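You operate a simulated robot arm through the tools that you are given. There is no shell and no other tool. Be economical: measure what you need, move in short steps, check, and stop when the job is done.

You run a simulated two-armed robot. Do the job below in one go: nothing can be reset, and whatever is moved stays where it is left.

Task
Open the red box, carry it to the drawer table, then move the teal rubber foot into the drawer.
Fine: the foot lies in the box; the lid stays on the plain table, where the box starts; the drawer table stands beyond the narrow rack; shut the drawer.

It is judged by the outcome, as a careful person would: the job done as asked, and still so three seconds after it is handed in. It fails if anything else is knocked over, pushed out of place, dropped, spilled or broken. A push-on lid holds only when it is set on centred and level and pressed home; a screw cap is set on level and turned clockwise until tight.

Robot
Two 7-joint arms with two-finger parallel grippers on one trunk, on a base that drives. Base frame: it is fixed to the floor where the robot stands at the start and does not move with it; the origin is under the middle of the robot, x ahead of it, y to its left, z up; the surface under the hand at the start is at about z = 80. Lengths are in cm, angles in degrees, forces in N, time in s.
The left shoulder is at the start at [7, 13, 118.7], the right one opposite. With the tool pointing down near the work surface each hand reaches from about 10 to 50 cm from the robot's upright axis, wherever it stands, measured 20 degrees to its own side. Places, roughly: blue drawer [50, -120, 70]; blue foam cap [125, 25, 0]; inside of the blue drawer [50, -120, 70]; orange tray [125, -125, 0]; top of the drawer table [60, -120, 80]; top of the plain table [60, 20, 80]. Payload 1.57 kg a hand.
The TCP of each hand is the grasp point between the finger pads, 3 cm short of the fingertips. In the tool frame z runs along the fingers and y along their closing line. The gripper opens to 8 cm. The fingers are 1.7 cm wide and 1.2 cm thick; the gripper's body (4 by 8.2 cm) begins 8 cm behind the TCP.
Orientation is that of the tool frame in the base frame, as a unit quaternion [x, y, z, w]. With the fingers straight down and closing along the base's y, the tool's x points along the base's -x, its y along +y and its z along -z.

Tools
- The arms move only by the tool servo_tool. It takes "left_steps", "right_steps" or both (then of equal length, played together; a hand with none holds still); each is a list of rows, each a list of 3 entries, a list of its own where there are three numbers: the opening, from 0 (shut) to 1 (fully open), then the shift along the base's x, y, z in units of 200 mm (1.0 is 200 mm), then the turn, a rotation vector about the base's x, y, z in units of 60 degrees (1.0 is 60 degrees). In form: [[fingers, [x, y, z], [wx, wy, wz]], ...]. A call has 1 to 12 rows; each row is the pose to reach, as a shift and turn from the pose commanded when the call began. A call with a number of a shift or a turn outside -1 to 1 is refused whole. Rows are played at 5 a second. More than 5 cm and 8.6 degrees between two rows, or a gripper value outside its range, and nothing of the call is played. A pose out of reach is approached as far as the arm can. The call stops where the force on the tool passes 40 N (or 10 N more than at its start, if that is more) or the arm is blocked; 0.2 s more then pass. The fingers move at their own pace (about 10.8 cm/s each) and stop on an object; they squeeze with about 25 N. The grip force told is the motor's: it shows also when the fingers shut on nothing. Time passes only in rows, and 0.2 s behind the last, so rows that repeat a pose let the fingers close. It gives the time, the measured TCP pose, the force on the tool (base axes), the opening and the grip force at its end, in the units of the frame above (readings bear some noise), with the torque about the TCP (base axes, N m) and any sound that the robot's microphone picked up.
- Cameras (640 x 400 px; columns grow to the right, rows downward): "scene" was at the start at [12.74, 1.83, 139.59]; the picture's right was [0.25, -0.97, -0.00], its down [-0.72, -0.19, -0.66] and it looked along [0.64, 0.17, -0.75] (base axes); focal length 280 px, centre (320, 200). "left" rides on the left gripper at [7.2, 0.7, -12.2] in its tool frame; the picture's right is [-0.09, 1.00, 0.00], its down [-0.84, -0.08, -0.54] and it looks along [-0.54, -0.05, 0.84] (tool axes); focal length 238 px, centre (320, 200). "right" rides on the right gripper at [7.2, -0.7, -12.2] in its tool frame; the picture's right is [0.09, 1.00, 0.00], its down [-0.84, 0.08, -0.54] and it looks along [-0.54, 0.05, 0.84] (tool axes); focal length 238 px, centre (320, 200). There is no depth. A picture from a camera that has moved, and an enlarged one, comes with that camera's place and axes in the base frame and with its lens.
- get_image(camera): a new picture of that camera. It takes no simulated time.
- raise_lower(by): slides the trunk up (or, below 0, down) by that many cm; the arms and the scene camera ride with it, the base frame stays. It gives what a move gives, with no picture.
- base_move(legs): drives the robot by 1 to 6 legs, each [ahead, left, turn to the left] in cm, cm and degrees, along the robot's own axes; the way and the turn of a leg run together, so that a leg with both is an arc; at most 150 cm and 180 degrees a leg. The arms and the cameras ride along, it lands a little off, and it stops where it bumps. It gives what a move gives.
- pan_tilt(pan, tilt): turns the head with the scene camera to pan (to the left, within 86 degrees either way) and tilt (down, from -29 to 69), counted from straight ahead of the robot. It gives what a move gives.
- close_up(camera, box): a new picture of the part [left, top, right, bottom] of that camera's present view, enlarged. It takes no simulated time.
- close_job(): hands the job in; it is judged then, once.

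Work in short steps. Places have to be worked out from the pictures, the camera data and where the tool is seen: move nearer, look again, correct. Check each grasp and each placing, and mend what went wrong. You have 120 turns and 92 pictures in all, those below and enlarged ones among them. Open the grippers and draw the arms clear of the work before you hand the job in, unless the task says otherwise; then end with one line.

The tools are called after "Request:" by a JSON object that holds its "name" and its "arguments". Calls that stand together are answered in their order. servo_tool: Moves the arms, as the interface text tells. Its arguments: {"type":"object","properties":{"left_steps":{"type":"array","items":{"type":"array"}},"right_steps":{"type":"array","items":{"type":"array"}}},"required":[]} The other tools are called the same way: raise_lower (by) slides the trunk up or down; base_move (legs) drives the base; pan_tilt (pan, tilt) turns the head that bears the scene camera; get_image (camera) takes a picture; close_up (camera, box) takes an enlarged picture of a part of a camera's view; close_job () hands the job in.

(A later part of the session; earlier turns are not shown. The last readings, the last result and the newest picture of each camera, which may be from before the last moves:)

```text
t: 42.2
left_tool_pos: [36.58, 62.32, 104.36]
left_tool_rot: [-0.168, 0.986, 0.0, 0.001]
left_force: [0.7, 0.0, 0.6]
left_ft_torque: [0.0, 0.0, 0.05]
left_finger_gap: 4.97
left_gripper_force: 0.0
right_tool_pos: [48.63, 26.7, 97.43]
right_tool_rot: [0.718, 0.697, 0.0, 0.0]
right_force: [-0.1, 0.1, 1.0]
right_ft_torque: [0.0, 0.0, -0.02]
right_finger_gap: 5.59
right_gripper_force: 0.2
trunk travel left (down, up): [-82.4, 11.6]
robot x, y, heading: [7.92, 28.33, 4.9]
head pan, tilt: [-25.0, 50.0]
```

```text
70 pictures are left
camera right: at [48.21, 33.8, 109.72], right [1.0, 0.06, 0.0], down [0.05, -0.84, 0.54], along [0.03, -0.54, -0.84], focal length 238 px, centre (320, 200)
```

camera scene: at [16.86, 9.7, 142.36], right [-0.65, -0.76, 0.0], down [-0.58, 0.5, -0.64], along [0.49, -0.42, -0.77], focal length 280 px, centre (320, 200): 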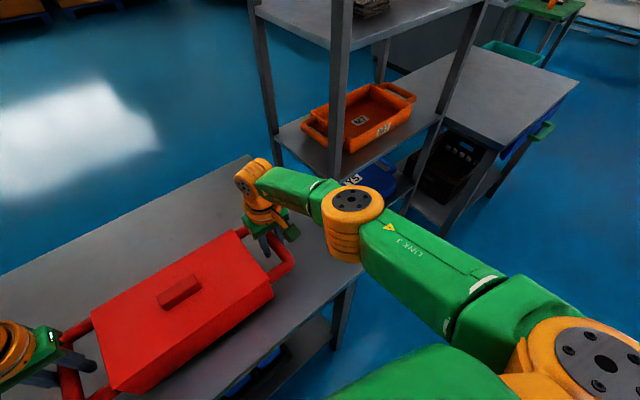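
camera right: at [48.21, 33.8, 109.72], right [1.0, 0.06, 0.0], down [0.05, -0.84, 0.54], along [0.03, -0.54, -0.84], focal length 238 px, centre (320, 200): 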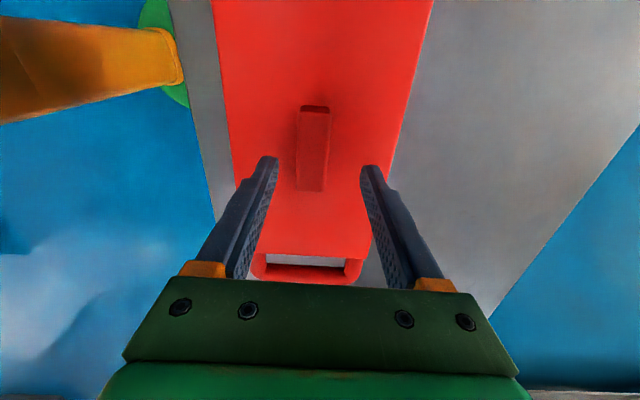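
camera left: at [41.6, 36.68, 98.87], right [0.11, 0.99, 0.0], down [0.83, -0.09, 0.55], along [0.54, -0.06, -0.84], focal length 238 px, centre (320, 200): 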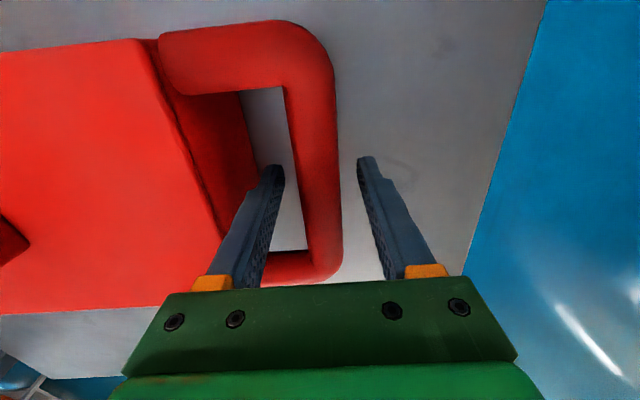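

Knob at (48.1, 26.45). Lower so the fingertips come just above the lid.

Request:
{"name": "servo_tool", "arguments": {"right_steps": [[0.7, [-0.025, -0.01, -0.1], [0, 0, 0]], [0.7, [-0.025, -0.01, -0.2], [0, 0, 0]], [0.7, [-0.025, -0.01, -0.265], [0, 0, 0]], [0.7, [-0.025, -0.01, -0.265], [0, 0, 0]]]}}

Request:
{"name": "get_image", "arguments": {"camera": "right"}}

```text
t: 43.2
left_tool_pos: [36.65, 62.35, 104.38]
left_tool_rot: [-0.167, 0.986, -0.001, 0.001]
left_force: [-0.2, -0.6, -0.3]
left_ft_torque: [0.03, -0.01, -0.01]
left_finger_gap: 4.94
left_gripper_force: 0.1
right_tool_pos: [48.0, 26.4, 92.11]
right_tool_rot: [0.717, 0.697, -0.001, 0.0]
right_force: [-0.7, 0.3, -0.5]
right_ft_torque: [-0.02, 0.0, -0.02]
right_finger_gap: 5.59
right_gripper_force: 0.0
trunk travel left (down, up): [-82.4, 11.6]
robot x, y, heading: [7.5, 28.33, 5.1]
head pan, tilt: [-25.0, 50.0]
```

```text
69 pictures are left
camera right: at [47.6, 33.62, 104.39], right [1.0, 0.06, 0.0], down [0.05, -0.84, 0.54], along [0.03, -0.54, -0.84], focal length 238 px, centre (320, 200)
```

right: 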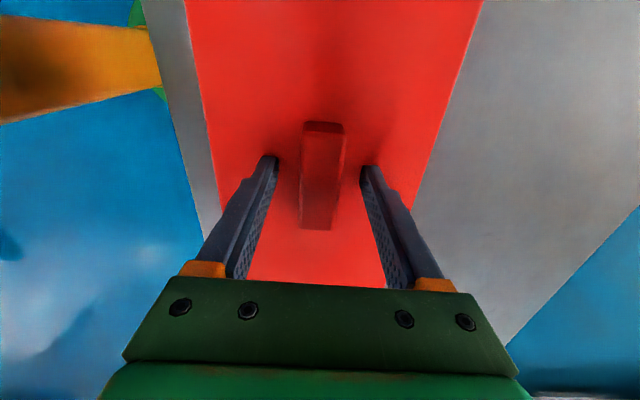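

Straddling the knob well. Close.

Request:
{"name": "servo_tool", "arguments": {"right_steps": [[0.4, [0, 0, -0.008], [0, 0, 0]], [0, [0, 0, -0.008], [0, 0, 0]], [0, [0, 0, -0.008], [0, 0, 0]], [0, [0, 0, -0.008], [0, 0, 0]]]}}

Request:
{"name": "servo_tool", "arguments": {"right_steps": [[0, [0, 0, 0.02], [0, 0, 0]], [0, [0, 0, 0.06], [0, 0, 0]], [0, [0, 0, 0.12], [0, 0, 0]], [0, [0, 0, 0.12], [0, 0, 0]]]}}

Request:
{"name": "pan_tilt", "arguments": {"pan": 0, "tilt": 50}}

Request:
{"name": "get_image", "arguments": {"camera": "scene"}}

```text
t: 44.2
left_tool_pos: [36.55, 62.35, 104.59]
left_tool_rot: [-0.168, 0.986, -0.001, 0.002]
left_force: [-0.4, -0.5, -0.7]
left_ft_torque: [0.01, 0.0, -0.04]
left_finger_gap: 4.94
left_gripper_force: 0.1
right_tool_pos: [47.87, 26.49, 91.99]
right_tool_rot: [0.717, 0.697, 0.001, 0.0]
right_force: [3.2, 0.3, 14.4]
right_ft_torque: [0.17, 0.06, 0.25]
right_finger_gap: 2.54
right_gripper_force: 24.4
trunk travel left (down, up): [-82.4, 11.6]
robot x, y, heading: [7.42, 28.52, 4.9]
head pan, tilt: [-25.0, 50.0]
```

```text
t: 45.2
left_tool_pos: [36.65, 62.42, 104.49]
left_tool_rot: [-0.167, 0.986, -0.001, 0.002]
left_force: [-0.3, 0.3, 0.8]
left_ft_torque: [0.0, -0.01, -0.01]
left_finger_gap: 4.97
left_gripper_force: 0.0
right_tool_pos: [48.07, 26.48, 94.24]
right_tool_rot: [0.717, 0.697, -0.001, 0.0]
right_force: [0.4, 0.0, -0.7]
right_ft_torque: [0.02, 0.01, -0.01]
right_finger_gap: 2.52
right_gripper_force: 24.8
trunk travel left (down, up): [-82.4, 11.6]
robot x, y, heading: [7.78, 28.4, 4.7]
head pan, tilt: [-25.0, 50.0]
```

```text
t: 46.1
left_tool_pos: [36.67, 62.34, 104.45]
left_tool_rot: [-0.167, 0.986, -0.002, 0.001]
left_force: [-0.4, -0.2, 0.2]
left_ft_torque: [0.0, 0.0, -0.03]
left_finger_gap: 4.97
left_gripper_force: 0.1
right_tool_pos: [48.05, 26.58, 94.33]
right_tool_rot: [0.716, 0.698, -0.001, 0.0]
right_force: [0.6, -0.5, -1.9]
right_ft_torque: [0.01, 0.0, 0.01]
right_finger_gap: 2.55
right_gripper_force: 24.8
trunk travel left (down, up): [-82.4, 11.6]
robot x, y, heading: [7.64, 28.35, 5.0]
head pan, tilt: [0.0, 50.0]
```

```text
68 pictures are left
camera scene: at [20.54, 29.29, 139.27], right [0.09, -1.0, 0.0], down [-0.76, -0.07, -0.64], along [0.64, 0.06, -0.77], focal length 280 px, centre (320, 200)
```

scene: 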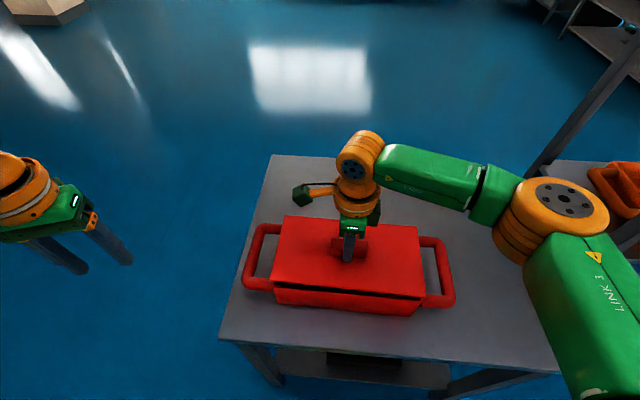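

The lid lifts off cleanly. Raise it 10 cm and start turning it +90° so it fits beside the box.

Request:
{"name": "servo_tool", "arguments": {"right_steps": [[0, [0, 0, 0.15], [0, 0, 0]], [0, [0, 0, 0.3], [0, 0, 0]], [0, [0, 0, 0.45], [0, 0, 0]], [0, [0, 0, 0.5], [0, 0, 0.13]], [0, [0, 0, 0.5], [0, 0, 0.26]], [0, [0, 0, 0.5], [0, 0, 0.39]], [0, [0, 0, 0.5], [0, 0, 0.52]], [0, [0, 0, 0.5], [0, 0, 0.65]], [0, [0, 0, 0.5], [0, 0, 0.78]], [0, [0, 0, 0.5], [0, 0, 0.91]]]}}

Request:
{"name": "get_image", "arguments": {"camera": "scene"}}

```text
t: 48.3
left_tool_pos: [36.63, 62.24, 104.45]
left_tool_rot: [-0.168, 0.986, 0.0, 0.002]
left_force: [0.9, 0.1, 0.0]
left_ft_torque: [0.02, -0.01, 0.0]
left_finger_gap: 4.97
left_gripper_force: 0.1
right_tool_pos: [47.92, 26.52, 104.27]
right_tool_rot: [0.316, 0.949, -0.001, 0.0]
right_force: [-0.1, 0.4, -1.4]
right_ft_torque: [-0.01, -0.02, 0.03]
right_finger_gap: 2.52
right_gripper_force: 25.7
trunk travel left (down, up): [-82.4, 11.6]
robot x, y, heading: [7.42, 28.0, 5.2]
head pan, tilt: [0.0, 50.0]
```

```text
67 pictures are left
camera scene: at [20.55, 29.3, 139.26], right [0.09, -1.0, 0.0], down [-0.76, -0.07, -0.64], along [0.64, 0.06, -0.77], focal length 280 px, centre (320, 200)
```

scene: 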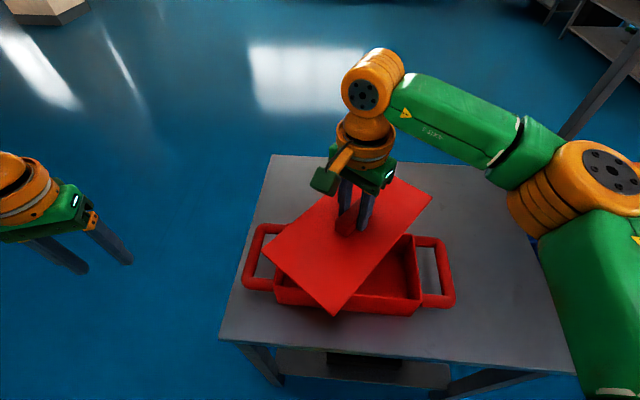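

Now drive the base right and turn clockwise so the lid comes over the free right part of the table.

Request:
{"name": "base_move", "arguments": {"legs": [[-2.5, -12, 0], [0, 0, -20]]}}

Request:
{"name": "servo_tool", "arguments": {"right_steps": [[0, [0, 0, 0], [0, 0, 0.13]], [0, [0, 0, 0], [0, 0, 0.26]], [0, [0, 0, 0], [0, 0, 0.39]], [0, [0, 0, 0], [0, 0, 0.52]], [0, [0, 0, 0], [0, 0, 0.65]], [0, [0, 0, 0], [0, 0, 0.78]], [0, [0, 0, 0], [0, 0, 0.91]], [0, [0, 0, 0], [0, 0, 0.94]]]}}

Request:
{"name": "pan_tilt", "arguments": {"pan": 0, "tilt": 50}}

Request:
{"name": "get_image", "arguments": {"camera": "scene"}}

```text
t: 50.6
left_tool_pos: [44.95, 38.44, 104.37]
left_tool_rot: [0.003, 1.0, -0.001, 0.001]
left_force: [0.0, 0.1, 0.9]
left_ft_torque: [0.0, -0.02, 0.01]
left_finger_gap: 4.96
left_gripper_force: 0.1
right_tool_pos: [43.56, 1.06, 104.25]
right_tool_rot: [0.474, 0.88, 0.0, 0.0]
right_force: [0.2, -0.5, -1.4]
right_ft_torque: [-0.04, -0.05, 0.04]
right_finger_gap: 2.52
right_gripper_force: 24.7
trunk travel left (down, up): [-82.4, 11.6]
robot x, y, heading: [6.49, 16.03, -14.4]
head pan, tilt: [0.0, 50.0]
```

```text
t: 52.4
left_tool_pos: [44.96, 38.41, 104.51]
left_tool_rot: [0.002, 1.0, -0.001, 0.001]
left_force: [0.8, -0.1, 0.3]
left_ft_torque: [-0.02, 0.03, 0.03]
left_finger_gap: 4.97
left_gripper_force: 0.0
right_tool_pos: [43.5, 0.85, 104.35]
right_tool_rot: [0.001, 1.0, 0.0, 0.0]
right_force: [-0.2, 0.1, -0.6]
right_ft_torque: [0.01, -0.04, -0.03]
right_finger_gap: 2.57
right_gripper_force: 25.0
trunk travel left (down, up): [-82.4, 11.6]
robot x, y, heading: [5.93, 16.51, -14.4]
head pan, tilt: [0.0, 50.0]
```

```text
t: 53.0
left_tool_pos: [44.99, 38.45, 104.37]
left_tool_rot: [0.003, 1.0, -0.001, 0.0]
left_force: [-0.1, -0.6, 1.1]
left_ft_torque: [0.05, 0.01, 0.0]
left_finger_gap: 4.99
left_gripper_force: 0.1
right_tool_pos: [43.68, 0.88, 104.19]
right_tool_rot: [0.002, 1.0, 0.0, 0.0]
right_force: [0.4, -0.8, -1.1]
right_ft_torque: [-0.02, 0.04, 0.02]
right_finger_gap: 2.52
right_gripper_force: 24.4
trunk travel left (down, up): [-82.4, 11.6]
robot x, y, heading: [6.2, 16.21, -14.9]
head pan, tilt: [0.0, 50.0]
```

```text
66 pictures are left
camera scene: at [18.74, 12.75, 139.26], right [-0.25, -0.97, 0.0], down [-0.74, 0.19, -0.64], along [0.62, -0.16, -0.77], focal length 280 px, centre (320, 200)
```

scene: 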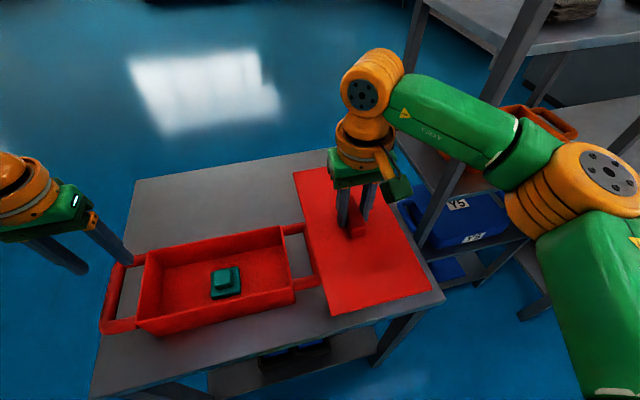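

The teal foot is visible in the open box. Move the lid to centre (50, -4.5) and lower to z≈92.

Request:
{"name": "servo_tool", "arguments": {"right_steps": [[0, [0.08, -0.07, 0], [0, 0, 0]], [0, [0.16, -0.14, 0], [0, 0, 0]], [0, [0.25, -0.21, 0], [0, 0, 0]], [0, [0.315, -0.27, -0.1], [0, 0, 0]], [0, [0.315, -0.27, -0.25], [0, 0, 0]], [0, [0.315, -0.27, -0.4], [0, 0, 0]], [0, [0.315, -0.27, -0.55], [0, 0, 0]], [0, [0.315, -0.27, -0.6], [0, 0, 0]]]}}

Request:
{"name": "get_image", "arguments": {"camera": "scene"}}

```text
t: 54.8
left_tool_pos: [44.8, 38.36, 104.44]
left_tool_rot: [0.003, 1.0, -0.001, 0.001]
left_force: [-0.5, 0.3, -0.2]
left_ft_torque: [-0.01, 0.0, -0.01]
left_finger_gap: 4.97
left_gripper_force: 0.2
right_tool_pos: [49.84, -4.52, 92.25]
right_tool_rot: [0.003, 1.0, -0.001, 0.0]
right_force: [-0.1, 0.2, -0.9]
right_ft_torque: [0.0, 0.01, 0.0]
right_finger_gap: 2.52
right_gripper_force: 25.2
trunk travel left (down, up): [-82.4, 11.6]
robot x, y, heading: [6.31, 16.14, -14.7]
head pan, tilt: [0.0, 50.0]
```

```text
65 pictures are left
camera scene: at [18.76, 12.75, 139.26], right [-0.25, -0.97, 0.0], down [-0.74, 0.19, -0.64], along [0.62, -0.16, -0.77], focal length 280 px, centre (320, 200)
```

scene: 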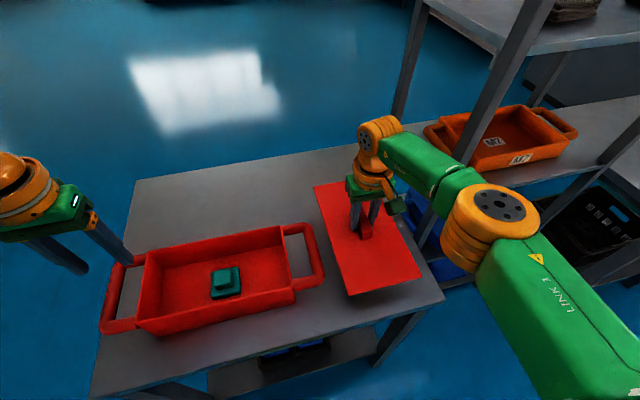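

Clear of the handle and edges. Lower slowly towards the table.

Request:
{"name": "servo_tool", "arguments": {"right_steps": [[0, [0, 0, -0.1], [0, 0, 0]], [0, [0, 0, -0.2], [0, 0, 0]], [0, [0, 0, -0.28], [0, 0, 0]], [0, [0, 0, -0.32], [0, 0, 0]], [0, [0, 0, -0.34], [0, 0, 0]], [0, [0, 0, -0.36], [0, 0, 0]], [0, [0, 0, -0.38], [0, 0, 0]]]}}

```text
t: 56.4
left_tool_pos: [44.85, 38.38, 104.45]
left_tool_rot: [0.003, 1.0, -0.001, 0.001]
left_force: [0.3, 0.5, -1.3]
left_ft_torque: [0.0, -0.01, 0.03]
left_finger_gap: 4.97
left_gripper_force: 0.0
right_tool_pos: [49.15, -4.12, 86.71]
right_tool_rot: [0.001, 1.0, -0.001, 0.0]
right_force: [0.6, -0.7, -1.9]
right_ft_torque: [-0.01, -0.01, 0.0]
right_finger_gap: 2.55
right_gripper_force: 25.3
right hand out of reach, approached as far as the arm can: row 3, 4, 5, 6, 7
trunk travel left (down, up): [-82.4, 11.6]
robot x, y, heading: [6.35, 15.97, -14.8]
head pan, tilt: [0.0, 50.0]
```

At reach limit; use the trunk to go down the rest.

Request:
{"name": "raise_lower", "arguments": {"by": -1.5}}

Request:
{"name": "raise_lower", "arguments": {"by": -0.5}}

Request:
{"name": "get_image", "arguments": {"camera": "right"}}

```text
t: 57.0
left_tool_pos: [44.93, 38.38, 102.94]
left_tool_rot: [0.003, 1.0, -0.001, 0.001]
left_force: [-0.1, -0.4, 1.1]
left_ft_torque: [-0.02, 0.0, 0.03]
left_finger_gap: 4.94
left_gripper_force: 0.0
right_tool_pos: [49.19, -4.09, 85.18]
right_tool_rot: [0.002, 1.0, -0.001, 0.0]
right_force: [0.4, 0.9, -0.4]
right_ft_torque: [-0.04, 0.01, 0.02]
right_finger_gap: 2.51
right_gripper_force: 25.5
trunk travel left (down, up): [-80.9, 13.1]
robot x, y, heading: [6.05, 16.14, -14.5]
head pan, tilt: [0.0, 50.0]
```

```text
t: 57.6
left_tool_pos: [44.86, 38.43, 102.5]
left_tool_rot: [0.003, 1.0, -0.001, 0.0]
left_force: [-0.1, -0.1, -0.3]
left_ft_torque: [0.0, 0.02, -0.02]
left_finger_gap: 4.98
left_gripper_force: 0.0
right_tool_pos: [49.17, -4.11, 84.68]
right_tool_rot: [0.002, 1.0, -0.001, -0.001]
right_force: [0.0, -0.1, -1.5]
right_ft_torque: [0.04, 0.03, 0.03]
right_finger_gap: 2.55
right_gripper_force: 24.2
trunk travel left (down, up): [-80.4, 13.6]
robot x, y, heading: [5.87, 16.18, -14.5]
head pan, tilt: [0.0, 50.0]
```

```text
64 pictures are left
camera right: at [41.98, -4.76, 96.99], right [-0.09, 1.0, 0.0], down [0.84, 0.07, 0.54], along [0.54, 0.05, -0.84], focal length 238 px, centre (320, 200)
```

right: 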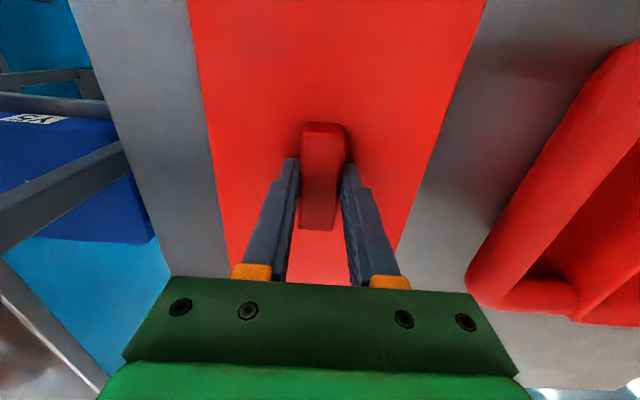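

Nearly there; lower in small steps until contact.

Request:
{"name": "raise_lower", "arguments": {"by": -0.4}}

Request:
{"name": "raise_lower", "arguments": {"by": -0.3}}

```text
t: 58.1
left_tool_pos: [44.98, 38.5, 102.15]
left_tool_rot: [0.002, 1.0, 0.0, 0.001]
left_force: [0.2, 0.7, -0.5]
left_ft_torque: [-0.01, 0.02, 0.03]
left_finger_gap: 4.96
left_gripper_force: 0.1
right_tool_pos: [49.14, -4.14, 84.39]
right_tool_rot: [0.002, 1.0, 0.0, 0.001]
right_force: [0.6, -0.7, 3.6]
right_ft_torque: [0.03, 0.08, 0.01]
right_finger_gap: 2.55
right_gripper_force: 25.3
trunk travel left (down, up): [-80.0, 14.0]
robot x, y, heading: [6.26, 15.96, -14.5]
head pan, tilt: [0.0, 50.0]
```

```text
t: 58.6
left_tool_pos: [44.55, 38.56, 101.8]
left_tool_rot: [0.002, 1.0, -0.001, 0.003]
left_force: [-0.3, -0.2, 0.1]
left_ft_torque: [-0.03, -0.02, 0.02]
left_finger_gap: 4.96
left_gripper_force: 0.1
right_tool_pos: [48.98, -4.1, 84.37]
right_tool_rot: [0.003, 1.0, -0.002, 0.003]
right_force: [10.3, -5.3, 31.1]
right_ft_torque: [0.15, -0.13, 0.01]
right_finger_gap: 2.53
right_gripper_force: 25.5
trunk travel left (down, up): [-79.7, 14.3]
robot x, y, heading: [6.13, 16.08, -14.6]
head pan, tilt: [0.0, 50.0]
```

Contact, lid flat on the table. Ease up slightly, open, then lift the right hand.

Request:
{"name": "raise_lower", "arguments": {"by": 0.3}}

Request:
{"name": "servo_tool", "arguments": {"right_steps": [[0.4, [0, 0, 0], [0, 0, 0]], [0.6, [0, 0, 0], [0, 0, 0]], [0.6, [0, 0, 0], [0, 0, 0]], [0.6, [0, 0, 0.15], [0, 0, 0]], [0.6, [0, 0, 0.35], [0, 0, 0]], [0.62, [0, 0, 0.55], [0, 0, 0]], [0.62, [0, 0.1, 0.65], [0, 0, 0]]]}}

Request:
{"name": "get_image", "arguments": {"camera": "scene"}}

```text
t: 59.2
left_tool_pos: [44.64, 38.46, 101.93]
left_tool_rot: [0.003, 1.0, -0.001, 0.001]
left_force: [-0.7, -0.1, 0.9]
left_ft_torque: [0.01, 0.0, -0.01]
left_finger_gap: 4.97
left_gripper_force: 0.0
right_tool_pos: [48.88, -4.05, 84.31]
right_tool_rot: [0.001, 1.0, -0.001, -0.002]
right_force: [-0.3, -0.4, 10.6]
right_ft_torque: [0.21, -0.05, -0.1]
right_finger_gap: 2.55
right_gripper_force: 24.6
trunk travel left (down, up): [-80.0, 14.0]
robot x, y, heading: [6.38, 16.13, -14.5]
head pan, tilt: [0.0, 50.0]
```

```text
t: 60.8
left_tool_pos: [44.8, 38.41, 102.03]
left_tool_rot: [0.002, 1.0, 0.0, 0.0]
left_force: [-0.5, -1.6, 0.4]
left_ft_torque: [-0.02, 0.03, -0.01]
left_finger_gap: 4.96
left_gripper_force: 0.1
right_tool_pos: [49.15, -1.88, 97.63]
right_tool_rot: [0.002, 1.0, -0.002, 0.0]
right_force: [0.1, -0.7, -1.4]
right_ft_torque: [0.01, -0.01, 0.02]
right_finger_gap: 4.97
right_gripper_force: 0.0
trunk travel left (down, up): [-80.0, 14.0]
robot x, y, heading: [6.54, 15.99, -14.6]
head pan, tilt: [0.0, 50.0]
```

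```text
63 pictures are left
camera scene: at [18.73, 12.9, 136.87], right [-0.25, -0.97, 0.0], down [-0.74, 0.19, -0.64], along [0.62, -0.16, -0.77], focal length 280 px, centre (320, 200)
```

scene: 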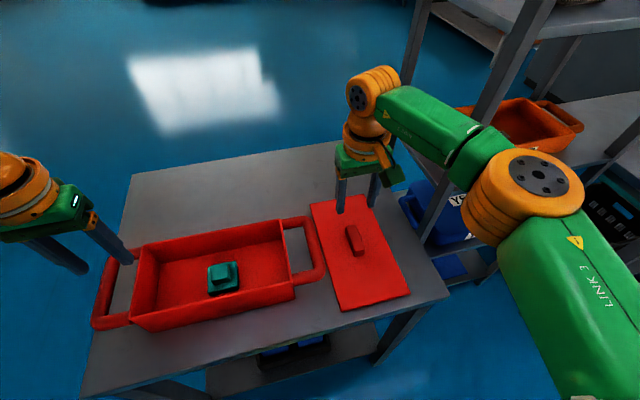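

The lid rests flat. Raise the trunk back and shift the base left 10 cm to regrip the box handles.

Request:
{"name": "raise_lower", "arguments": {"by": 2.4}}

Request:
{"name": "base_move", "arguments": {"legs": [[-2.7, 9.7, 0]]}}

```text
t: 61.5
left_tool_pos: [44.88, 38.49, 104.45]
left_tool_rot: [0.003, 1.0, -0.001, 0.001]
left_force: [0.3, -0.3, -0.3]
left_ft_torque: [-0.02, -0.01, 0.01]
left_finger_gap: 4.94
left_gripper_force: 0.1
right_tool_pos: [49.2, -2.04, 99.92]
right_tool_rot: [0.001, 1.0, 0.0, 0.0]
right_force: [0.5, -0.5, 0.0]
right_ft_torque: [0.0, 0.01, 0.02]
right_finger_gap: 4.95
right_gripper_force: 0.1
trunk travel left (down, up): [-82.4, 11.6]
robot x, y, heading: [6.11, 16.03, -14.6]
head pan, tilt: [0.0, 50.0]
```

```text
t: 62.6
left_tool_pos: [44.83, 48.32, 104.58]
left_tool_rot: [0.003, 1.0, 0.001, 0.002]
left_force: [0.6, -0.8, 1.0]
left_ft_torque: [0.0, -0.01, 0.0]
left_finger_gap: 4.96
left_gripper_force: 0.1
right_tool_pos: [48.98, 7.83, 99.85]
right_tool_rot: [0.001, 1.0, 0.001, 0.001]
right_force: [0.9, 0.2, -0.1]
right_ft_torque: [0.02, -0.01, 0.04]
right_finger_gap: 4.95
right_gripper_force: 0.1
trunk travel left (down, up): [-82.4, 11.6]
robot x, y, heading: [6.25, 26.67, -14.6]
head pan, tilt: [0.0, 50.0]
```

Move over the bars again at z≈94.

Request:
{"name": "servo_tool", "arguments": {"left_steps": [[0.55, [0.07, -0.04, -0.17], [0, 0, -0.01]], [0.55, [0.14, -0.08, -0.34], [0, 0, -0.02]], [0.55, [0.2, -0.125, -0.52], [0, 0, -0.02]], [0.55, [0.2, -0.125, -0.52], [0, 0, -0.02]]], "right_steps": [[0.55, [-0.02, -0.02, -0.1], [0, 0, -0.01]], [0.55, [-0.04, -0.04, -0.2], [0, 0, -0.02]], [0.55, [-0.05, -0.042, -0.29], [0, 0, -0.02]], [0.55, [-0.05, -0.042, -0.29], [0, 0, -0.02]]]}}

Request:
{"name": "get_image", "arguments": {"camera": "left"}}

Request:
{"name": "get_image", "arguments": {"camera": "right"}}

```text
t: 63.6
left_tool_pos: [48.83, 46.06, 93.93]
left_tool_rot: [0.013, 1.0, -0.002, 0.002]
left_force: [-0.6, 0.0, 0.6]
left_ft_torque: [0.0, -0.03, -0.02]
left_finger_gap: 4.38
left_gripper_force: 0.1
right_tool_pos: [47.97, 7.25, 94.15]
right_tool_rot: [0.013, 1.0, -0.001, 0.0]
right_force: [0.6, -0.1, 0.2]
right_ft_torque: [-0.06, 0.0, -0.02]
right_finger_gap: 4.4
right_gripper_force: 0.0
trunk travel left (down, up): [-82.4, 11.6]
robot x, y, heading: [5.9, 26.16, -14.5]
head pan, tilt: [0.0, 50.0]
```

```text
62 pictures are left
camera left: at [41.57, 46.76, 106.11], right [0.12, 0.99, 0.0], down [0.83, -0.1, 0.54], along [0.54, -0.07, -0.84], focal length 238 px, centre (320, 200)
```

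left: 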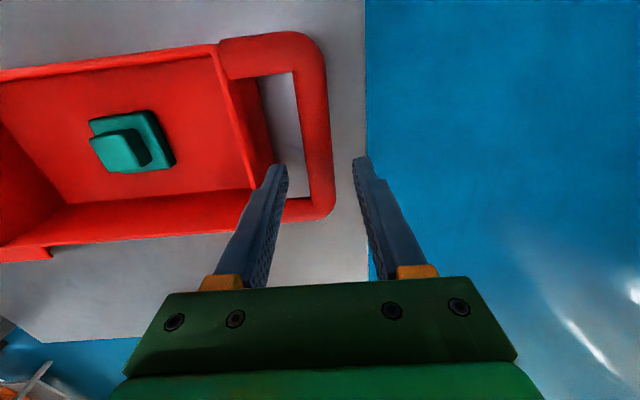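

```text
61 pictures are left
camera right: at [40.66, 6.75, 106.4], right [-0.07, 1.0, 0.0], down [0.84, 0.06, 0.54], along [0.54, 0.03, -0.84], focal length 238 px, centre (320, 200)
```

right: 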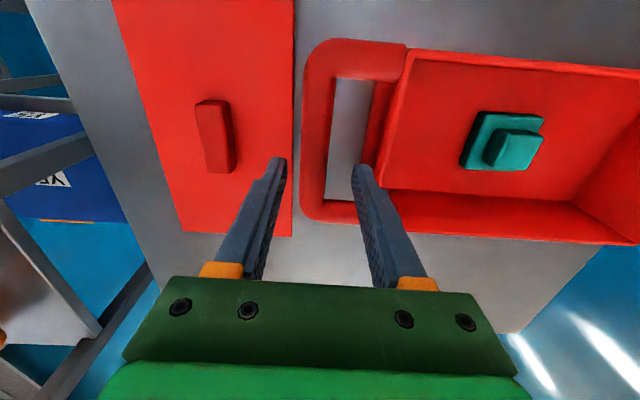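

Small y corrections and lower.

Request:
{"name": "servo_tool", "arguments": {"left_steps": [[0.55, [0, -0.015, -0.1], [0, 0, 0]], [0.55, [0, -0.015, -0.2], [0, 0, 0]], [0.55, [0, -0.015, -0.3], [0, 0, 0]], [0.55, [0, -0.015, -0.36], [0, 0, 0]], [0.55, [0, -0.015, -0.36], [0, 0, 0]]], "right_steps": [[0.55, [0, -0.02, -0.1], [0, 0, 0]], [0.55, [0, -0.02, -0.2], [0, 0, 0]], [0.55, [0, -0.02, -0.3], [0, 0, 0]], [0.55, [0, -0.02, -0.41], [0, 0, 0]], [0.55, [0, -0.02, -0.41], [0, 0, 0]]]}}

Request:
{"name": "servo_tool", "arguments": {"left_steps": [[0.3, [0, 0, 0], [0, 0, 0]], [0, [0, 0, 0], [0, 0, 0]], [0, [0, 0, 0], [0, 0, 0]], [0, [0, 0, 0], [0, 0, 0]]], "right_steps": [[0.3, [0, 0, 0], [0, 0, 0]], [0, [0, 0, 0], [0, 0, 0]], [0, [0, 0, 0], [0, 0, 0]], [0, [0, 0, 0], [0, 0, 0]]]}}

```text
t: 64.8
left_tool_pos: [48.71, 45.83, 86.79]
left_tool_rot: [0.014, 1.0, 0.0, 0.002]
left_force: [-0.6, -0.2, 1.4]
left_ft_torque: [0.02, -0.02, 0.01]
left_finger_gap: 4.4
left_gripper_force: 0.1
right_tool_pos: [47.74, 6.95, 86.13]
right_tool_rot: [0.012, 1.0, -0.001, 0.0]
right_force: [-0.7, 0.2, 0.7]
right_ft_torque: [-0.02, 0.03, 0.01]
right_finger_gap: 4.4
right_gripper_force: 0.2
trunk travel left (down, up): [-82.4, 11.6]
robot x, y, heading: [6.64, 26.08, -14.4]
head pan, tilt: [0.0, 50.0]
```

```text
t: 65.8
left_tool_pos: [48.77, 45.84, 86.72]
left_tool_rot: [0.013, 1.0, 0.001, 0.002]
left_force: [1.1, 5.8, -0.3]
left_ft_torque: [-0.03, -0.05, 0.07]
left_finger_gap: 2.36
left_gripper_force: 25.1
right_tool_pos: [47.82, 7.06, 86.07]
right_tool_rot: [0.012, 1.0, -0.001, 0.001]
right_force: [-1.1, -6.2, 0.1]
right_ft_torque: [0.06, -0.08, 0.45]
right_finger_gap: 2.33
right_gripper_force: 25.0
trunk travel left (down, up): [-82.4, 11.6]
robot x, y, heading: [6.1, 26.55, -14.8]
head pan, tilt: [0.0, 50.0]
```

Gripped with little strain. Lift by the trunk and back straight away from the table.

Request:
{"name": "raise_lower", "arguments": {"by": 11}}

Request:
{"name": "base_move", "arguments": {"legs": [[-38.7, -10.1, 0]]}}

Request:
{"name": "pan_tilt", "arguments": {"pan": -40, "tilt": 30}}

Request:
{"name": "get_image", "arguments": {"camera": "scene"}}

```text
t: 67.2
left_tool_pos: [48.89, 45.72, 97.72]
left_tool_rot: [0.013, 1.0, 0.0, 0.001]
left_force: [2.8, 11.6, -2.4]
left_ft_torque: [-0.01, -0.11, 0.11]
left_finger_gap: 2.36
left_gripper_force: 24.7
right_tool_pos: [47.92, 7.07, 97.05]
right_tool_rot: [0.013, 1.0, -0.001, -0.001]
right_force: [-1.5, -10.4, -2.8]
right_ft_torque: [0.15, 0.08, 0.39]
right_finger_gap: 2.35
right_gripper_force: 24.5
trunk travel left (down, up): [-93.4, 0.6]
robot x, y, heading: [5.83, 26.09, -14.8]
head pan, tilt: [0.0, 50.0]
```

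```text
t: 69.7
left_tool_pos: [9.16, 45.77, 97.63]
left_tool_rot: [0.018, 1.0, 0.0, 0.0]
left_force: [1.5, 16.6, -3.2]
left_ft_torque: [-0.07, 0.05, 0.07]
left_finger_gap: 2.36
left_gripper_force: 25.5
right_tool_pos: [7.79, 7.01, 97.04]
right_tool_rot: [0.017, 1.0, -0.002, -0.002]
right_force: [-2.0, -18.1, -2.0]
right_ft_torque: [0.18, 0.0, 0.41]
right_finger_gap: 2.36
right_gripper_force: 25.4
trunk travel left (down, up): [-93.4, 0.6]
robot x, y, heading: [-33.78, 26.5, -15.0]
head pan, tilt: [0.0, 50.0]
```

```text
t: 70.8
left_tool_pos: [8.93, 45.9, 97.74]
left_tool_rot: [0.017, 1.0, 0.0, 0.001]
left_force: [1.3, 1.0, -3.2]
left_ft_torque: [0.0, -0.07, 0.05]
left_finger_gap: 2.36
left_gripper_force: 25.2
right_tool_pos: [7.72, 7.12, 97.0]
right_tool_rot: [0.016, 1.0, -0.003, -0.002]
right_force: [-1.2, -1.0, -3.4]
right_ft_torque: [0.03, 0.06, 0.41]
right_finger_gap: 2.35
right_gripper_force: 24.7
trunk travel left (down, up): [-93.4, 0.6]
robot x, y, heading: [-33.88, 26.59, -15.1]
head pan, tilt: [-40.0, 30.0]
```

```text
60 pictures are left
camera scene: at [-23.59, 17.79, 153.21], right [-0.82, -0.57, 0.0], down [-0.29, 0.41, -0.87], along [0.5, -0.71, -0.5], focal length 280 px, centre (320, 200)
```

scene: 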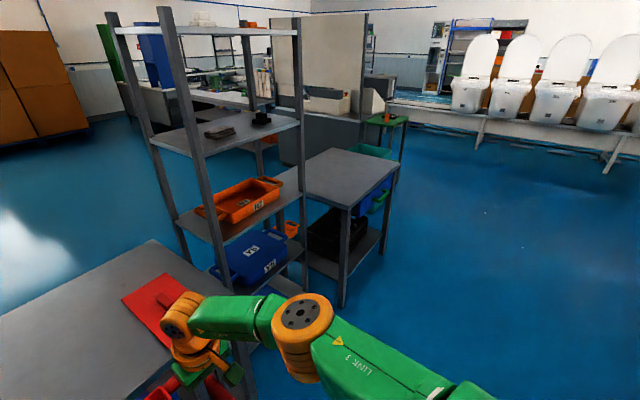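

The route is open floor. The drawer table spans y≈-88…-153 with its front edge at x≈34 and handle near (29, -120, 70). Drive sideways along −y to be in front of it.

Request:
{"name": "base_move", "arguments": {"legs": [[19.2, -71.2, 0], [19.2, -71.2, 0]]}}

Request:
{"name": "pan_tilt", "arguments": {"pan": 15, "tilt": 40}}

Request:
{"name": "get_image", "arguments": {"camera": "scene"}}

```text
t: 78.4
left_tool_pos: [7.5, -101.99, 97.68]
left_tool_rot: [0.021, 1.0, 0.0, 0.002]
left_force: [1.7, 4.4, -1.9]
left_ft_torque: [-0.03, -0.01, 0.05]
left_finger_gap: 2.38
left_gripper_force: 24.9
right_tool_pos: [6.06, -140.78, 97.02]
right_tool_rot: [0.021, 1.0, -0.002, -0.001]
right_force: [-2.0, -4.1, -2.2]
right_ft_torque: [0.02, -0.01, 0.41]
right_finger_gap: 2.36
right_gripper_force: 25.2
trunk travel left (down, up): [-93.4, 0.6]
robot x, y, heading: [-35.48, -120.83, -15.6]
head pan, tilt: [-40.0, 30.0]
```

```text
t: 79.7
left_tool_pos: [7.61, -102.11, 97.71]
left_tool_rot: [0.021, 1.0, 0.0, 0.001]
left_force: [0.9, 0.9, -2.1]
left_ft_torque: [-0.01, -0.12, 0.07]
left_finger_gap: 2.38
left_gripper_force: 25.5
right_tool_pos: [6.02, -140.93, 96.99]
right_tool_rot: [0.02, 1.0, -0.001, -0.002]
right_force: [-1.4, -1.3, -2.7]
right_ft_torque: [0.0, 0.05, 0.37]
right_finger_gap: 2.35
right_gripper_force: 24.8
trunk travel left (down, up): [-93.4, 0.6]
robot x, y, heading: [-35.43, -120.93, -15.4]
head pan, tilt: [15.0, 40.0]
```

```text
59 pictures are left
camera scene: at [-21.74, -122.52, 151.67], right [-0.01, -1.0, 0.0], down [-0.64, 0.01, -0.77], along [0.77, -0.01, -0.64], focal length 280 px, centre (320, 200)
```

scene: 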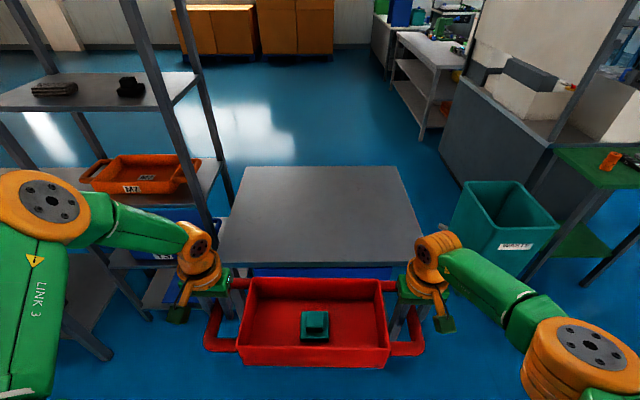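

The rack's right post (~(45,-84)) is close to the left arm, so I'll set the box somewhat right, centre about y=-128. Drive ahead.

Request:
{"name": "base_move", "arguments": {"legs": [[24, 2, 0]]}}

Request:
{"name": "get_image", "arguments": {"camera": "scene"}}

```text
t: 81.4
left_tool_pos: [30.52, -106.1, 97.93]
left_tool_rot: [0.018, 1.0, 0.0, 0.003]
left_force: [2.0, 0.8, -2.3]
left_ft_torque: [0.03, -0.05, 0.02]
left_finger_gap: 2.38
left_gripper_force: 24.3
right_tool_pos: [29.2, -145.0, 97.15]
right_tool_rot: [0.017, 1.0, -0.001, 0.0]
right_force: [-2.0, -0.1, -2.6]
right_ft_torque: [-0.01, -0.03, 0.38]
right_finger_gap: 2.38
right_gripper_force: 24.8
trunk travel left (down, up): [-93.4, 0.6]
robot x, y, heading: [-12.55, -125.17, -15.2]
head pan, tilt: [15.0, 40.0]
```

```text
58 pictures are left
camera scene: at [1.08, -126.71, 151.72], right [0.0, -1.0, 0.0], down [-0.64, 0.0, -0.77], along [0.77, 0.0, -0.64], focal length 280 px, centre (320, 200)
```

scene: 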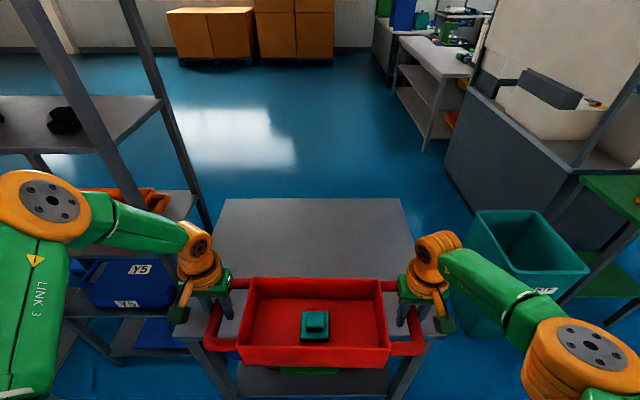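

Good clearance. Final 13.6 cm ahead.

Request:
{"name": "base_move", "arguments": {"legs": [[13.6, 1.6, 0]]}}

Request:
{"name": "get_image", "arguments": {"camera": "scene"}}

```text
t: 82.8
left_tool_pos: [43.8, -108.27, 97.77]
left_tool_rot: [0.019, 1.0, 0.0, 0.002]
left_force: [1.1, -0.6, -2.2]
left_ft_torque: [-0.04, -0.22, 0.03]
left_finger_gap: 2.35
left_gripper_force: 24.7
right_tool_pos: [42.53, -147.16, 97.33]
right_tool_rot: [0.019, 1.0, -0.002, 0.001]
right_force: [-1.3, 0.5, -2.8]
right_ft_torque: [0.01, 0.12, 0.37]
right_finger_gap: 2.35
right_gripper_force: 25.3
trunk travel left (down, up): [-93.4, 0.6]
robot x, y, heading: [1.11, -127.12, -15.3]
head pan, tilt: [15.0, 40.0]
```

```text
57 pictures are left
camera scene: at [14.37, -128.76, 151.72], right [-0.01, -1.0, 0.0], down [-0.64, 0.0, -0.77], along [0.77, 0.0, -0.64], focal length 280 px, centre (320, 200)
```

scene: 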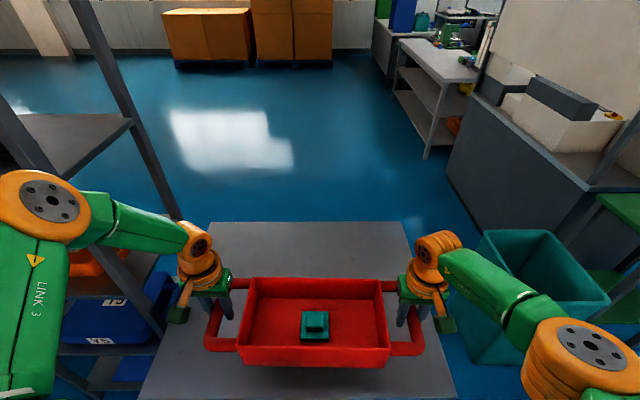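

Box is over the table, well inside the edges. Lower it.

Request:
{"name": "raise_lower", "arguments": {"by": -10.4}}

Request:
{"name": "raise_lower", "arguments": {"by": -0.5}}

```text
t: 84.1
left_tool_pos: [44.15, -108.41, 87.24]
left_tool_rot: [0.019, 1.0, 0.0, 0.001]
left_force: [1.5, 0.1, -3.1]
left_ft_torque: [-0.02, -0.14, 0.04]
left_finger_gap: 2.36
left_gripper_force: 25.3
right_tool_pos: [42.78, -147.19, 86.66]
right_tool_rot: [0.019, 1.0, -0.002, -0.002]
right_force: [-1.5, -0.2, -3.4]
right_ft_torque: [-0.02, 0.14, 0.35]
right_finger_gap: 2.36
right_gripper_force: 25.0
trunk travel left (down, up): [-83.0, 11.0]
robot x, y, heading: [1.18, -127.26, -15.5]
head pan, tilt: [15.0, 40.0]
```

```text
t: 84.7
left_tool_pos: [44.19, -108.32, 86.86]
left_tool_rot: [0.02, 1.0, 0.0, 0.001]
left_force: [0.9, 0.5, -2.5]
left_ft_torque: [0.03, -0.19, 0.08]
left_finger_gap: 2.37
left_gripper_force: 25.1
right_tool_pos: [42.72, -147.06, 86.18]
right_tool_rot: [0.019, 1.0, -0.002, -0.001]
right_force: [-1.1, 0.3, -2.2]
right_ft_torque: [-0.02, 0.17, 0.42]
right_finger_gap: 2.36
right_gripper_force: 24.8
trunk travel left (down, up): [-82.5, 11.5]
robot x, y, heading: [1.17, -127.57, -15.5]
head pan, tilt: [15.0, 40.0]
```

Request:
{"name": "raise_lower", "arguments": {"by": -0.3}}

```text
t: 85.2
left_tool_pos: [44.12, -108.3, 86.8]
left_tool_rot: [0.019, 1.0, 0.0, 0.005]
left_force: [8.8, 3.4, 17.8]
left_ft_torque: [-0.01, 0.0, -0.03]
left_finger_gap: 2.39
left_gripper_force: 24.9
right_tool_pos: [42.64, -147.17, 86.15]
right_tool_rot: [0.019, 1.0, -0.002, 0.002]
right_force: [5.5, -2.1, 17.4]
right_ft_torque: [0.06, 0.19, 0.36]
right_finger_gap: 2.37
right_gripper_force: 25.0
trunk travel left (down, up): [-82.2, 11.8]
robot x, y, heading: [1.46, -127.17, -15.5]
head pan, tilt: [15.0, 40.0]
```

The box rests on the table. Open both grippers and raise the hands.

Request:
{"name": "servo_tool", "arguments": {"left_steps": [[0.3, [0, 0, 0], [0, 0, 0]], [0.55, [0, 0, 0], [0, 0, 0]], [0.55, [0, 0, 0], [0, 0, 0]], [0.55, [0, 0, 0.2], [0, 0, 0]], [0.55, [0, 0, 0.4], [0, 0, 0]], [0.55, [0, 0, 0.6], [0, 0, 0]], [0.55, [-0.1, 0, 0.75], [0, 0, 0]], [0.55, [-0.3, 0, 0.8], [0, 0, 0]]], "right_steps": [[0.3, [0, 0, 0], [0, 0, 0]], [0.55, [0, 0, 0], [0, 0, 0]], [0.55, [0, 0, 0], [0, 0, 0]], [0.55, [0, 0, 0.2], [0, 0, 0]], [0.55, [0, 0, 0.4], [0, 0, 0]], [0.55, [0, 0, 0.6], [0, 0, 0]], [0.8, [0, 0, 0.75], [0, 0, 0]], [0.9, [0, 0.0, 0.8], [0, 0, 0]]]}}

Request:
{"name": "base_move", "arguments": {"legs": [[0, 0, 20]]}}

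Request:
{"name": "get_image", "arguments": {"camera": "right"}}

Request:
{"name": "get_image", "arguments": {"camera": "scene"}}

```text
t: 87.0
left_tool_pos: [37.8, -108.28, 102.34]
left_tool_rot: [0.019, 1.0, -0.001, 0.002]
left_force: [-0.6, 0.0, -0.9]
left_ft_torque: [-0.01, -0.04, -0.02]
left_finger_gap: 4.39
left_gripper_force: 0.1
right_tool_pos: [42.26, -147.12, 101.94]
right_tool_rot: [0.019, 1.0, -0.001, 0.0]
right_force: [-0.2, 1.3, 0.0]
right_ft_torque: [0.02, -0.06, 0.01]
right_finger_gap: 7.22
right_gripper_force: 0.1
trunk travel left (down, up): [-82.2, 11.8]
robot x, y, heading: [1.13, -127.49, -15.3]
head pan, tilt: [15.0, 40.0]
```

```text
t: 88.4
left_tool_pos: [29.63, -97.28, 102.36]
left_tool_rot: [-0.148, 0.989, 0.0, 0.002]
left_force: [0.8, 0.1, -0.3]
left_ft_torque: [-0.01, 0.0, -0.01]
left_finger_gap: 4.42
left_gripper_force: 0.1
right_tool_pos: [46.68, -132.71, 101.78]
right_tool_rot: [-0.148, 0.989, -0.001, 0.0]
right_force: [-0.1, 0.0, -0.6]
right_ft_torque: [0.0, 0.01, 0.04]
right_finger_gap: 7.18
right_gripper_force: 0.0
trunk travel left (down, up): [-82.2, 11.8]
robot x, y, heading: [1.39, -127.63, 4.0]
head pan, tilt: [15.0, 40.0]
```

```text
56 pictures are left
camera right: at [40.09, -135.4, 114.05], right [-0.38, 0.92, 0.0], down [0.78, 0.32, 0.54], along [0.5, 0.2, -0.84], focal length 238 px, centre (320, 200)
```

right: 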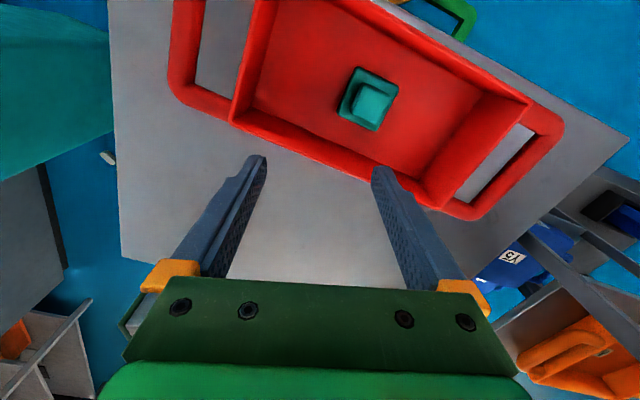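

```text
55 pictures are left
camera scene: at [14.52, -124.43, 140.48], right [0.33, -0.95, 0.0], down [-0.61, -0.21, -0.77], along [0.72, 0.25, -0.64], focal length 280 px, centre (320, 200)
```

scene: 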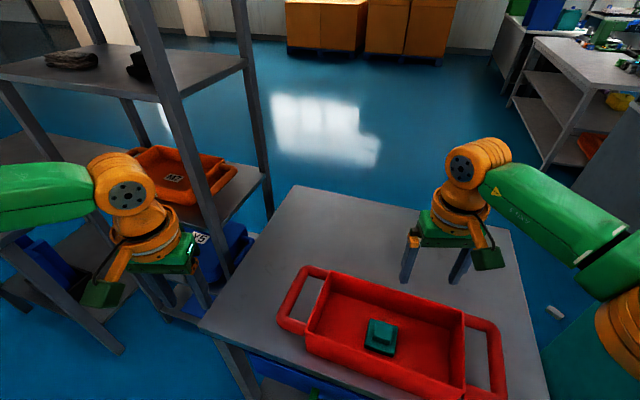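

Zoom in on the foot to choose the grip.

Request:
{"name": "close_up", "arguments": {"camera": "right", "box": [310, 40, 430, 150]}}

Request:
{"name": "close_up", "arguments": {"camera": "scene", "box": [330, 290, 450, 380]}}

```text
3.64 times, centred on (370, 95) of right
camera zoom: at [40.09, -135.4, 114.05], right [-0.38, 0.92, 0.0], down [0.78, 0.32, 0.54], along [0.5, 0.2, -0.84], focal length 867 px, centre (138, 582)
```

zoom: 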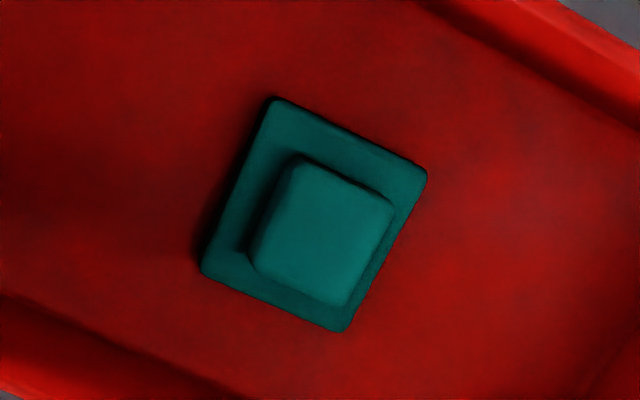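

```text
4.44 times, centred on (390, 335) of scene
camera zoom: at [14.52, -124.43, 140.48], right [0.33, -0.95, 0.0], down [-0.61, -0.21, -0.77], along [0.72, 0.25, -0.64], focal length 1243 px, centre (9, -400)
```

zoom: 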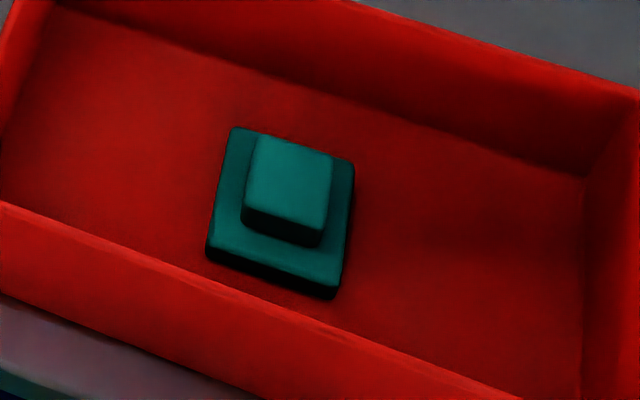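

Block on top of the foot centred at ≈(43.4, -127.8), ~3.7 cm wide. Move the right hand over it, aligned with the box.

Request:
{"name": "servo_tool", "arguments": {"right_steps": [[0.75, [-0.05, 0.08, 0], [0, 0, -0.11]], [0.75, [-0.1, 0.16, 0], [0, 0, -0.22]], [0.75, [-0.165, 0.245, -0.1], [0, 0, -0.32]], [0.75, [-0.165, 0.245, -0.25], [0, 0, -0.32]], [0.75, [-0.165, 0.245, -0.4], [0, 0, -0.32]], [0.75, [-0.165, 0.245, -0.4], [0, 0, -0.32]]]}}

Request:
{"name": "get_image", "arguments": {"camera": "right"}}

```text
t: 89.8
left_tool_pos: [29.53, -97.23, 102.27]
left_tool_rot: [-0.149, 0.989, 0.0, 0.001]
left_force: [-0.5, 0.8, -0.2]
left_ft_torque: [0.0, 0.0, -0.03]
left_finger_gap: 4.38
left_gripper_force: 0.0
right_tool_pos: [43.41, -127.61, 94.04]
right_tool_rot: [0.019, 1.0, -0.002, 0.0]
right_force: [-0.4, -0.9, -0.2]
right_ft_torque: [0.02, -0.01, 0.0]
right_finger_gap: 5.99
right_gripper_force: 0.0
trunk travel left (down, up): [-82.2, 11.8]
robot x, y, heading: [1.45, -127.53, 4.1]
head pan, tilt: [15.0, 40.0]
```

```text
52 pictures are left
camera right: at [36.12, -127.96, 106.29], right [-0.06, 1.0, 0.0], down [0.84, 0.05, 0.54], along [0.54, 0.03, -0.84], focal length 238 px, centre (320, 200)
```

right: 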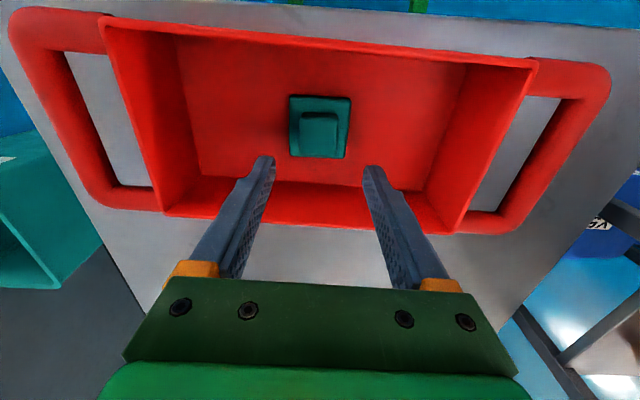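

Aligned. Descend towards the plate slowly.

Request:
{"name": "servo_tool", "arguments": {"right_steps": [[0.75, [0, 0, -0.12], [0, 0, 0]], [0.75, [0, 0, -0.24], [0, 0, 0]], [0.75, [0, 0, -0.36], [0, 0, 0]], [0.75, [0, 0, -0.4], [0, 0, 0]], [0.75, [0, 0, -0.43], [0, 0, 0]]]}}

Request:
{"name": "get_image", "arguments": {"camera": "right"}}

```text
t: 91.0
left_tool_pos: [29.48, -97.26, 102.23]
left_tool_rot: [-0.148, 0.989, 0.0, 0.003]
left_force: [0.4, 0.3, 0.3]
left_ft_torque: [0.02, -0.01, -0.01]
left_finger_gap: 4.39
left_gripper_force: 0.1
right_tool_pos: [43.25, -127.86, 85.41]
right_tool_rot: [0.018, 1.0, -0.002, 0.0]
right_force: [0.9, 0.4, 4.1]
right_ft_torque: [0.11, -0.04, -0.04]
right_finger_gap: 5.98
right_gripper_force: 0.1
trunk travel left (down, up): [-82.2, 11.8]
robot x, y, heading: [1.45, -127.11, 4.1]
head pan, tilt: [15.0, 40.0]
```

```text
51 pictures are left
camera right: at [36.13, -128.22, 97.74], right [-0.06, 1.0, 0.0], down [0.84, 0.05, 0.54], along [0.54, 0.03, -0.84], focal length 238 px, centre (320, 200)
```

right: 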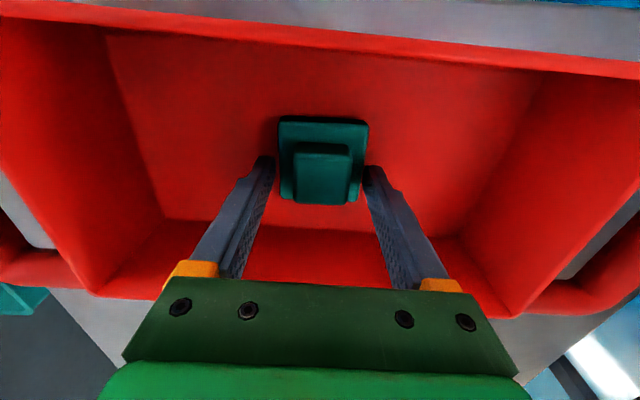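

Light contact with the plate. Raise 2 mm and close on the block.

Request:
{"name": "servo_tool", "arguments": {"right_steps": [[0.7, [0, 0, 0.012], [0, 0, 0]], [0.3, [0, 0, 0.012], [0, 0, 0]], [0, [0, 0, 0.012], [0, 0, 0]], [0, [0, 0, 0.012], [0, 0, 0]], [0, [0, 0, 0.012], [0, 0, 0]]]}}

Request:
{"name": "servo_tool", "arguments": {"right_steps": [[0, [0, 0, 0.1], [0, 0, 0]], [0, [0, 0, 0.2], [0, 0, 0]], [0, [0, 0, 0.4], [0, 0, 0]], [0, [0, 0, 0.6], [0, 0, 0]], [0, [0, 0, 0.75], [0, 0, 0]]]}}

Request:
{"name": "get_image", "arguments": {"camera": "right"}}

```text
t: 92.2
left_tool_pos: [29.63, -97.28, 102.36]
left_tool_rot: [-0.149, 0.989, 0.0, 0.002]
left_force: [0.1, -0.1, 0.1]
left_ft_torque: [0.01, 0.03, -0.04]
left_finger_gap: 4.37
left_gripper_force: 0.1
right_tool_pos: [43.35, -127.81, 85.54]
right_tool_rot: [0.018, 1.0, -0.002, -0.001]
right_force: [0.8, -0.5, 0.1]
right_ft_torque: [0.0, 0.03, -0.01]
right_finger_gap: 3.56
right_gripper_force: 24.9
trunk travel left (down, up): [-82.2, 11.8]
robot x, y, heading: [0.87, -127.19, 3.9]
head pan, tilt: [15.0, 40.0]
```

```text
t: 93.4
left_tool_pos: [29.63, -97.15, 102.32]
left_tool_rot: [-0.149, 0.989, 0.0, 0.001]
left_force: [0.3, 0.7, 0.1]
left_ft_torque: [-0.02, 0.0, -0.04]
left_finger_gap: 4.37
left_gripper_force: 0.0
right_tool_pos: [43.15, -127.64, 100.87]
right_tool_rot: [0.019, 1.0, -0.002, -0.001]
right_force: [-0.4, 0.6, -1.4]
right_ft_torque: [-0.03, -0.02, 0.0]
right_finger_gap: 3.55
right_gripper_force: 25.1
trunk travel left (down, up): [-82.2, 11.8]
robot x, y, heading: [1.26, -127.12, 4.2]
head pan, tilt: [15.0, 40.0]
```

```text
50 pictures are left
camera right: at [36.02, -128.0, 113.16], right [-0.06, 1.0, 0.0], down [0.84, 0.05, 0.54], along [0.54, 0.03, -0.84], focal length 238 px, centre (320, 200)
```

right: 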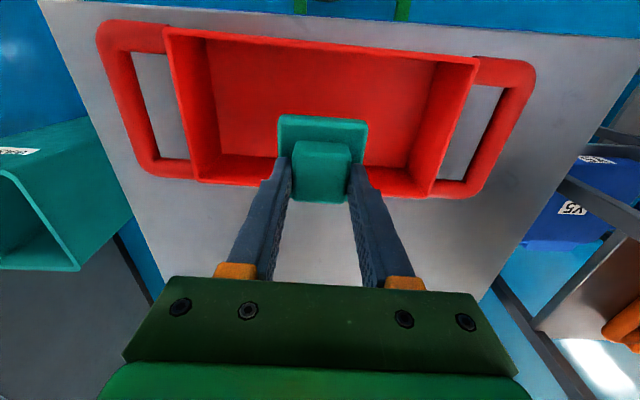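

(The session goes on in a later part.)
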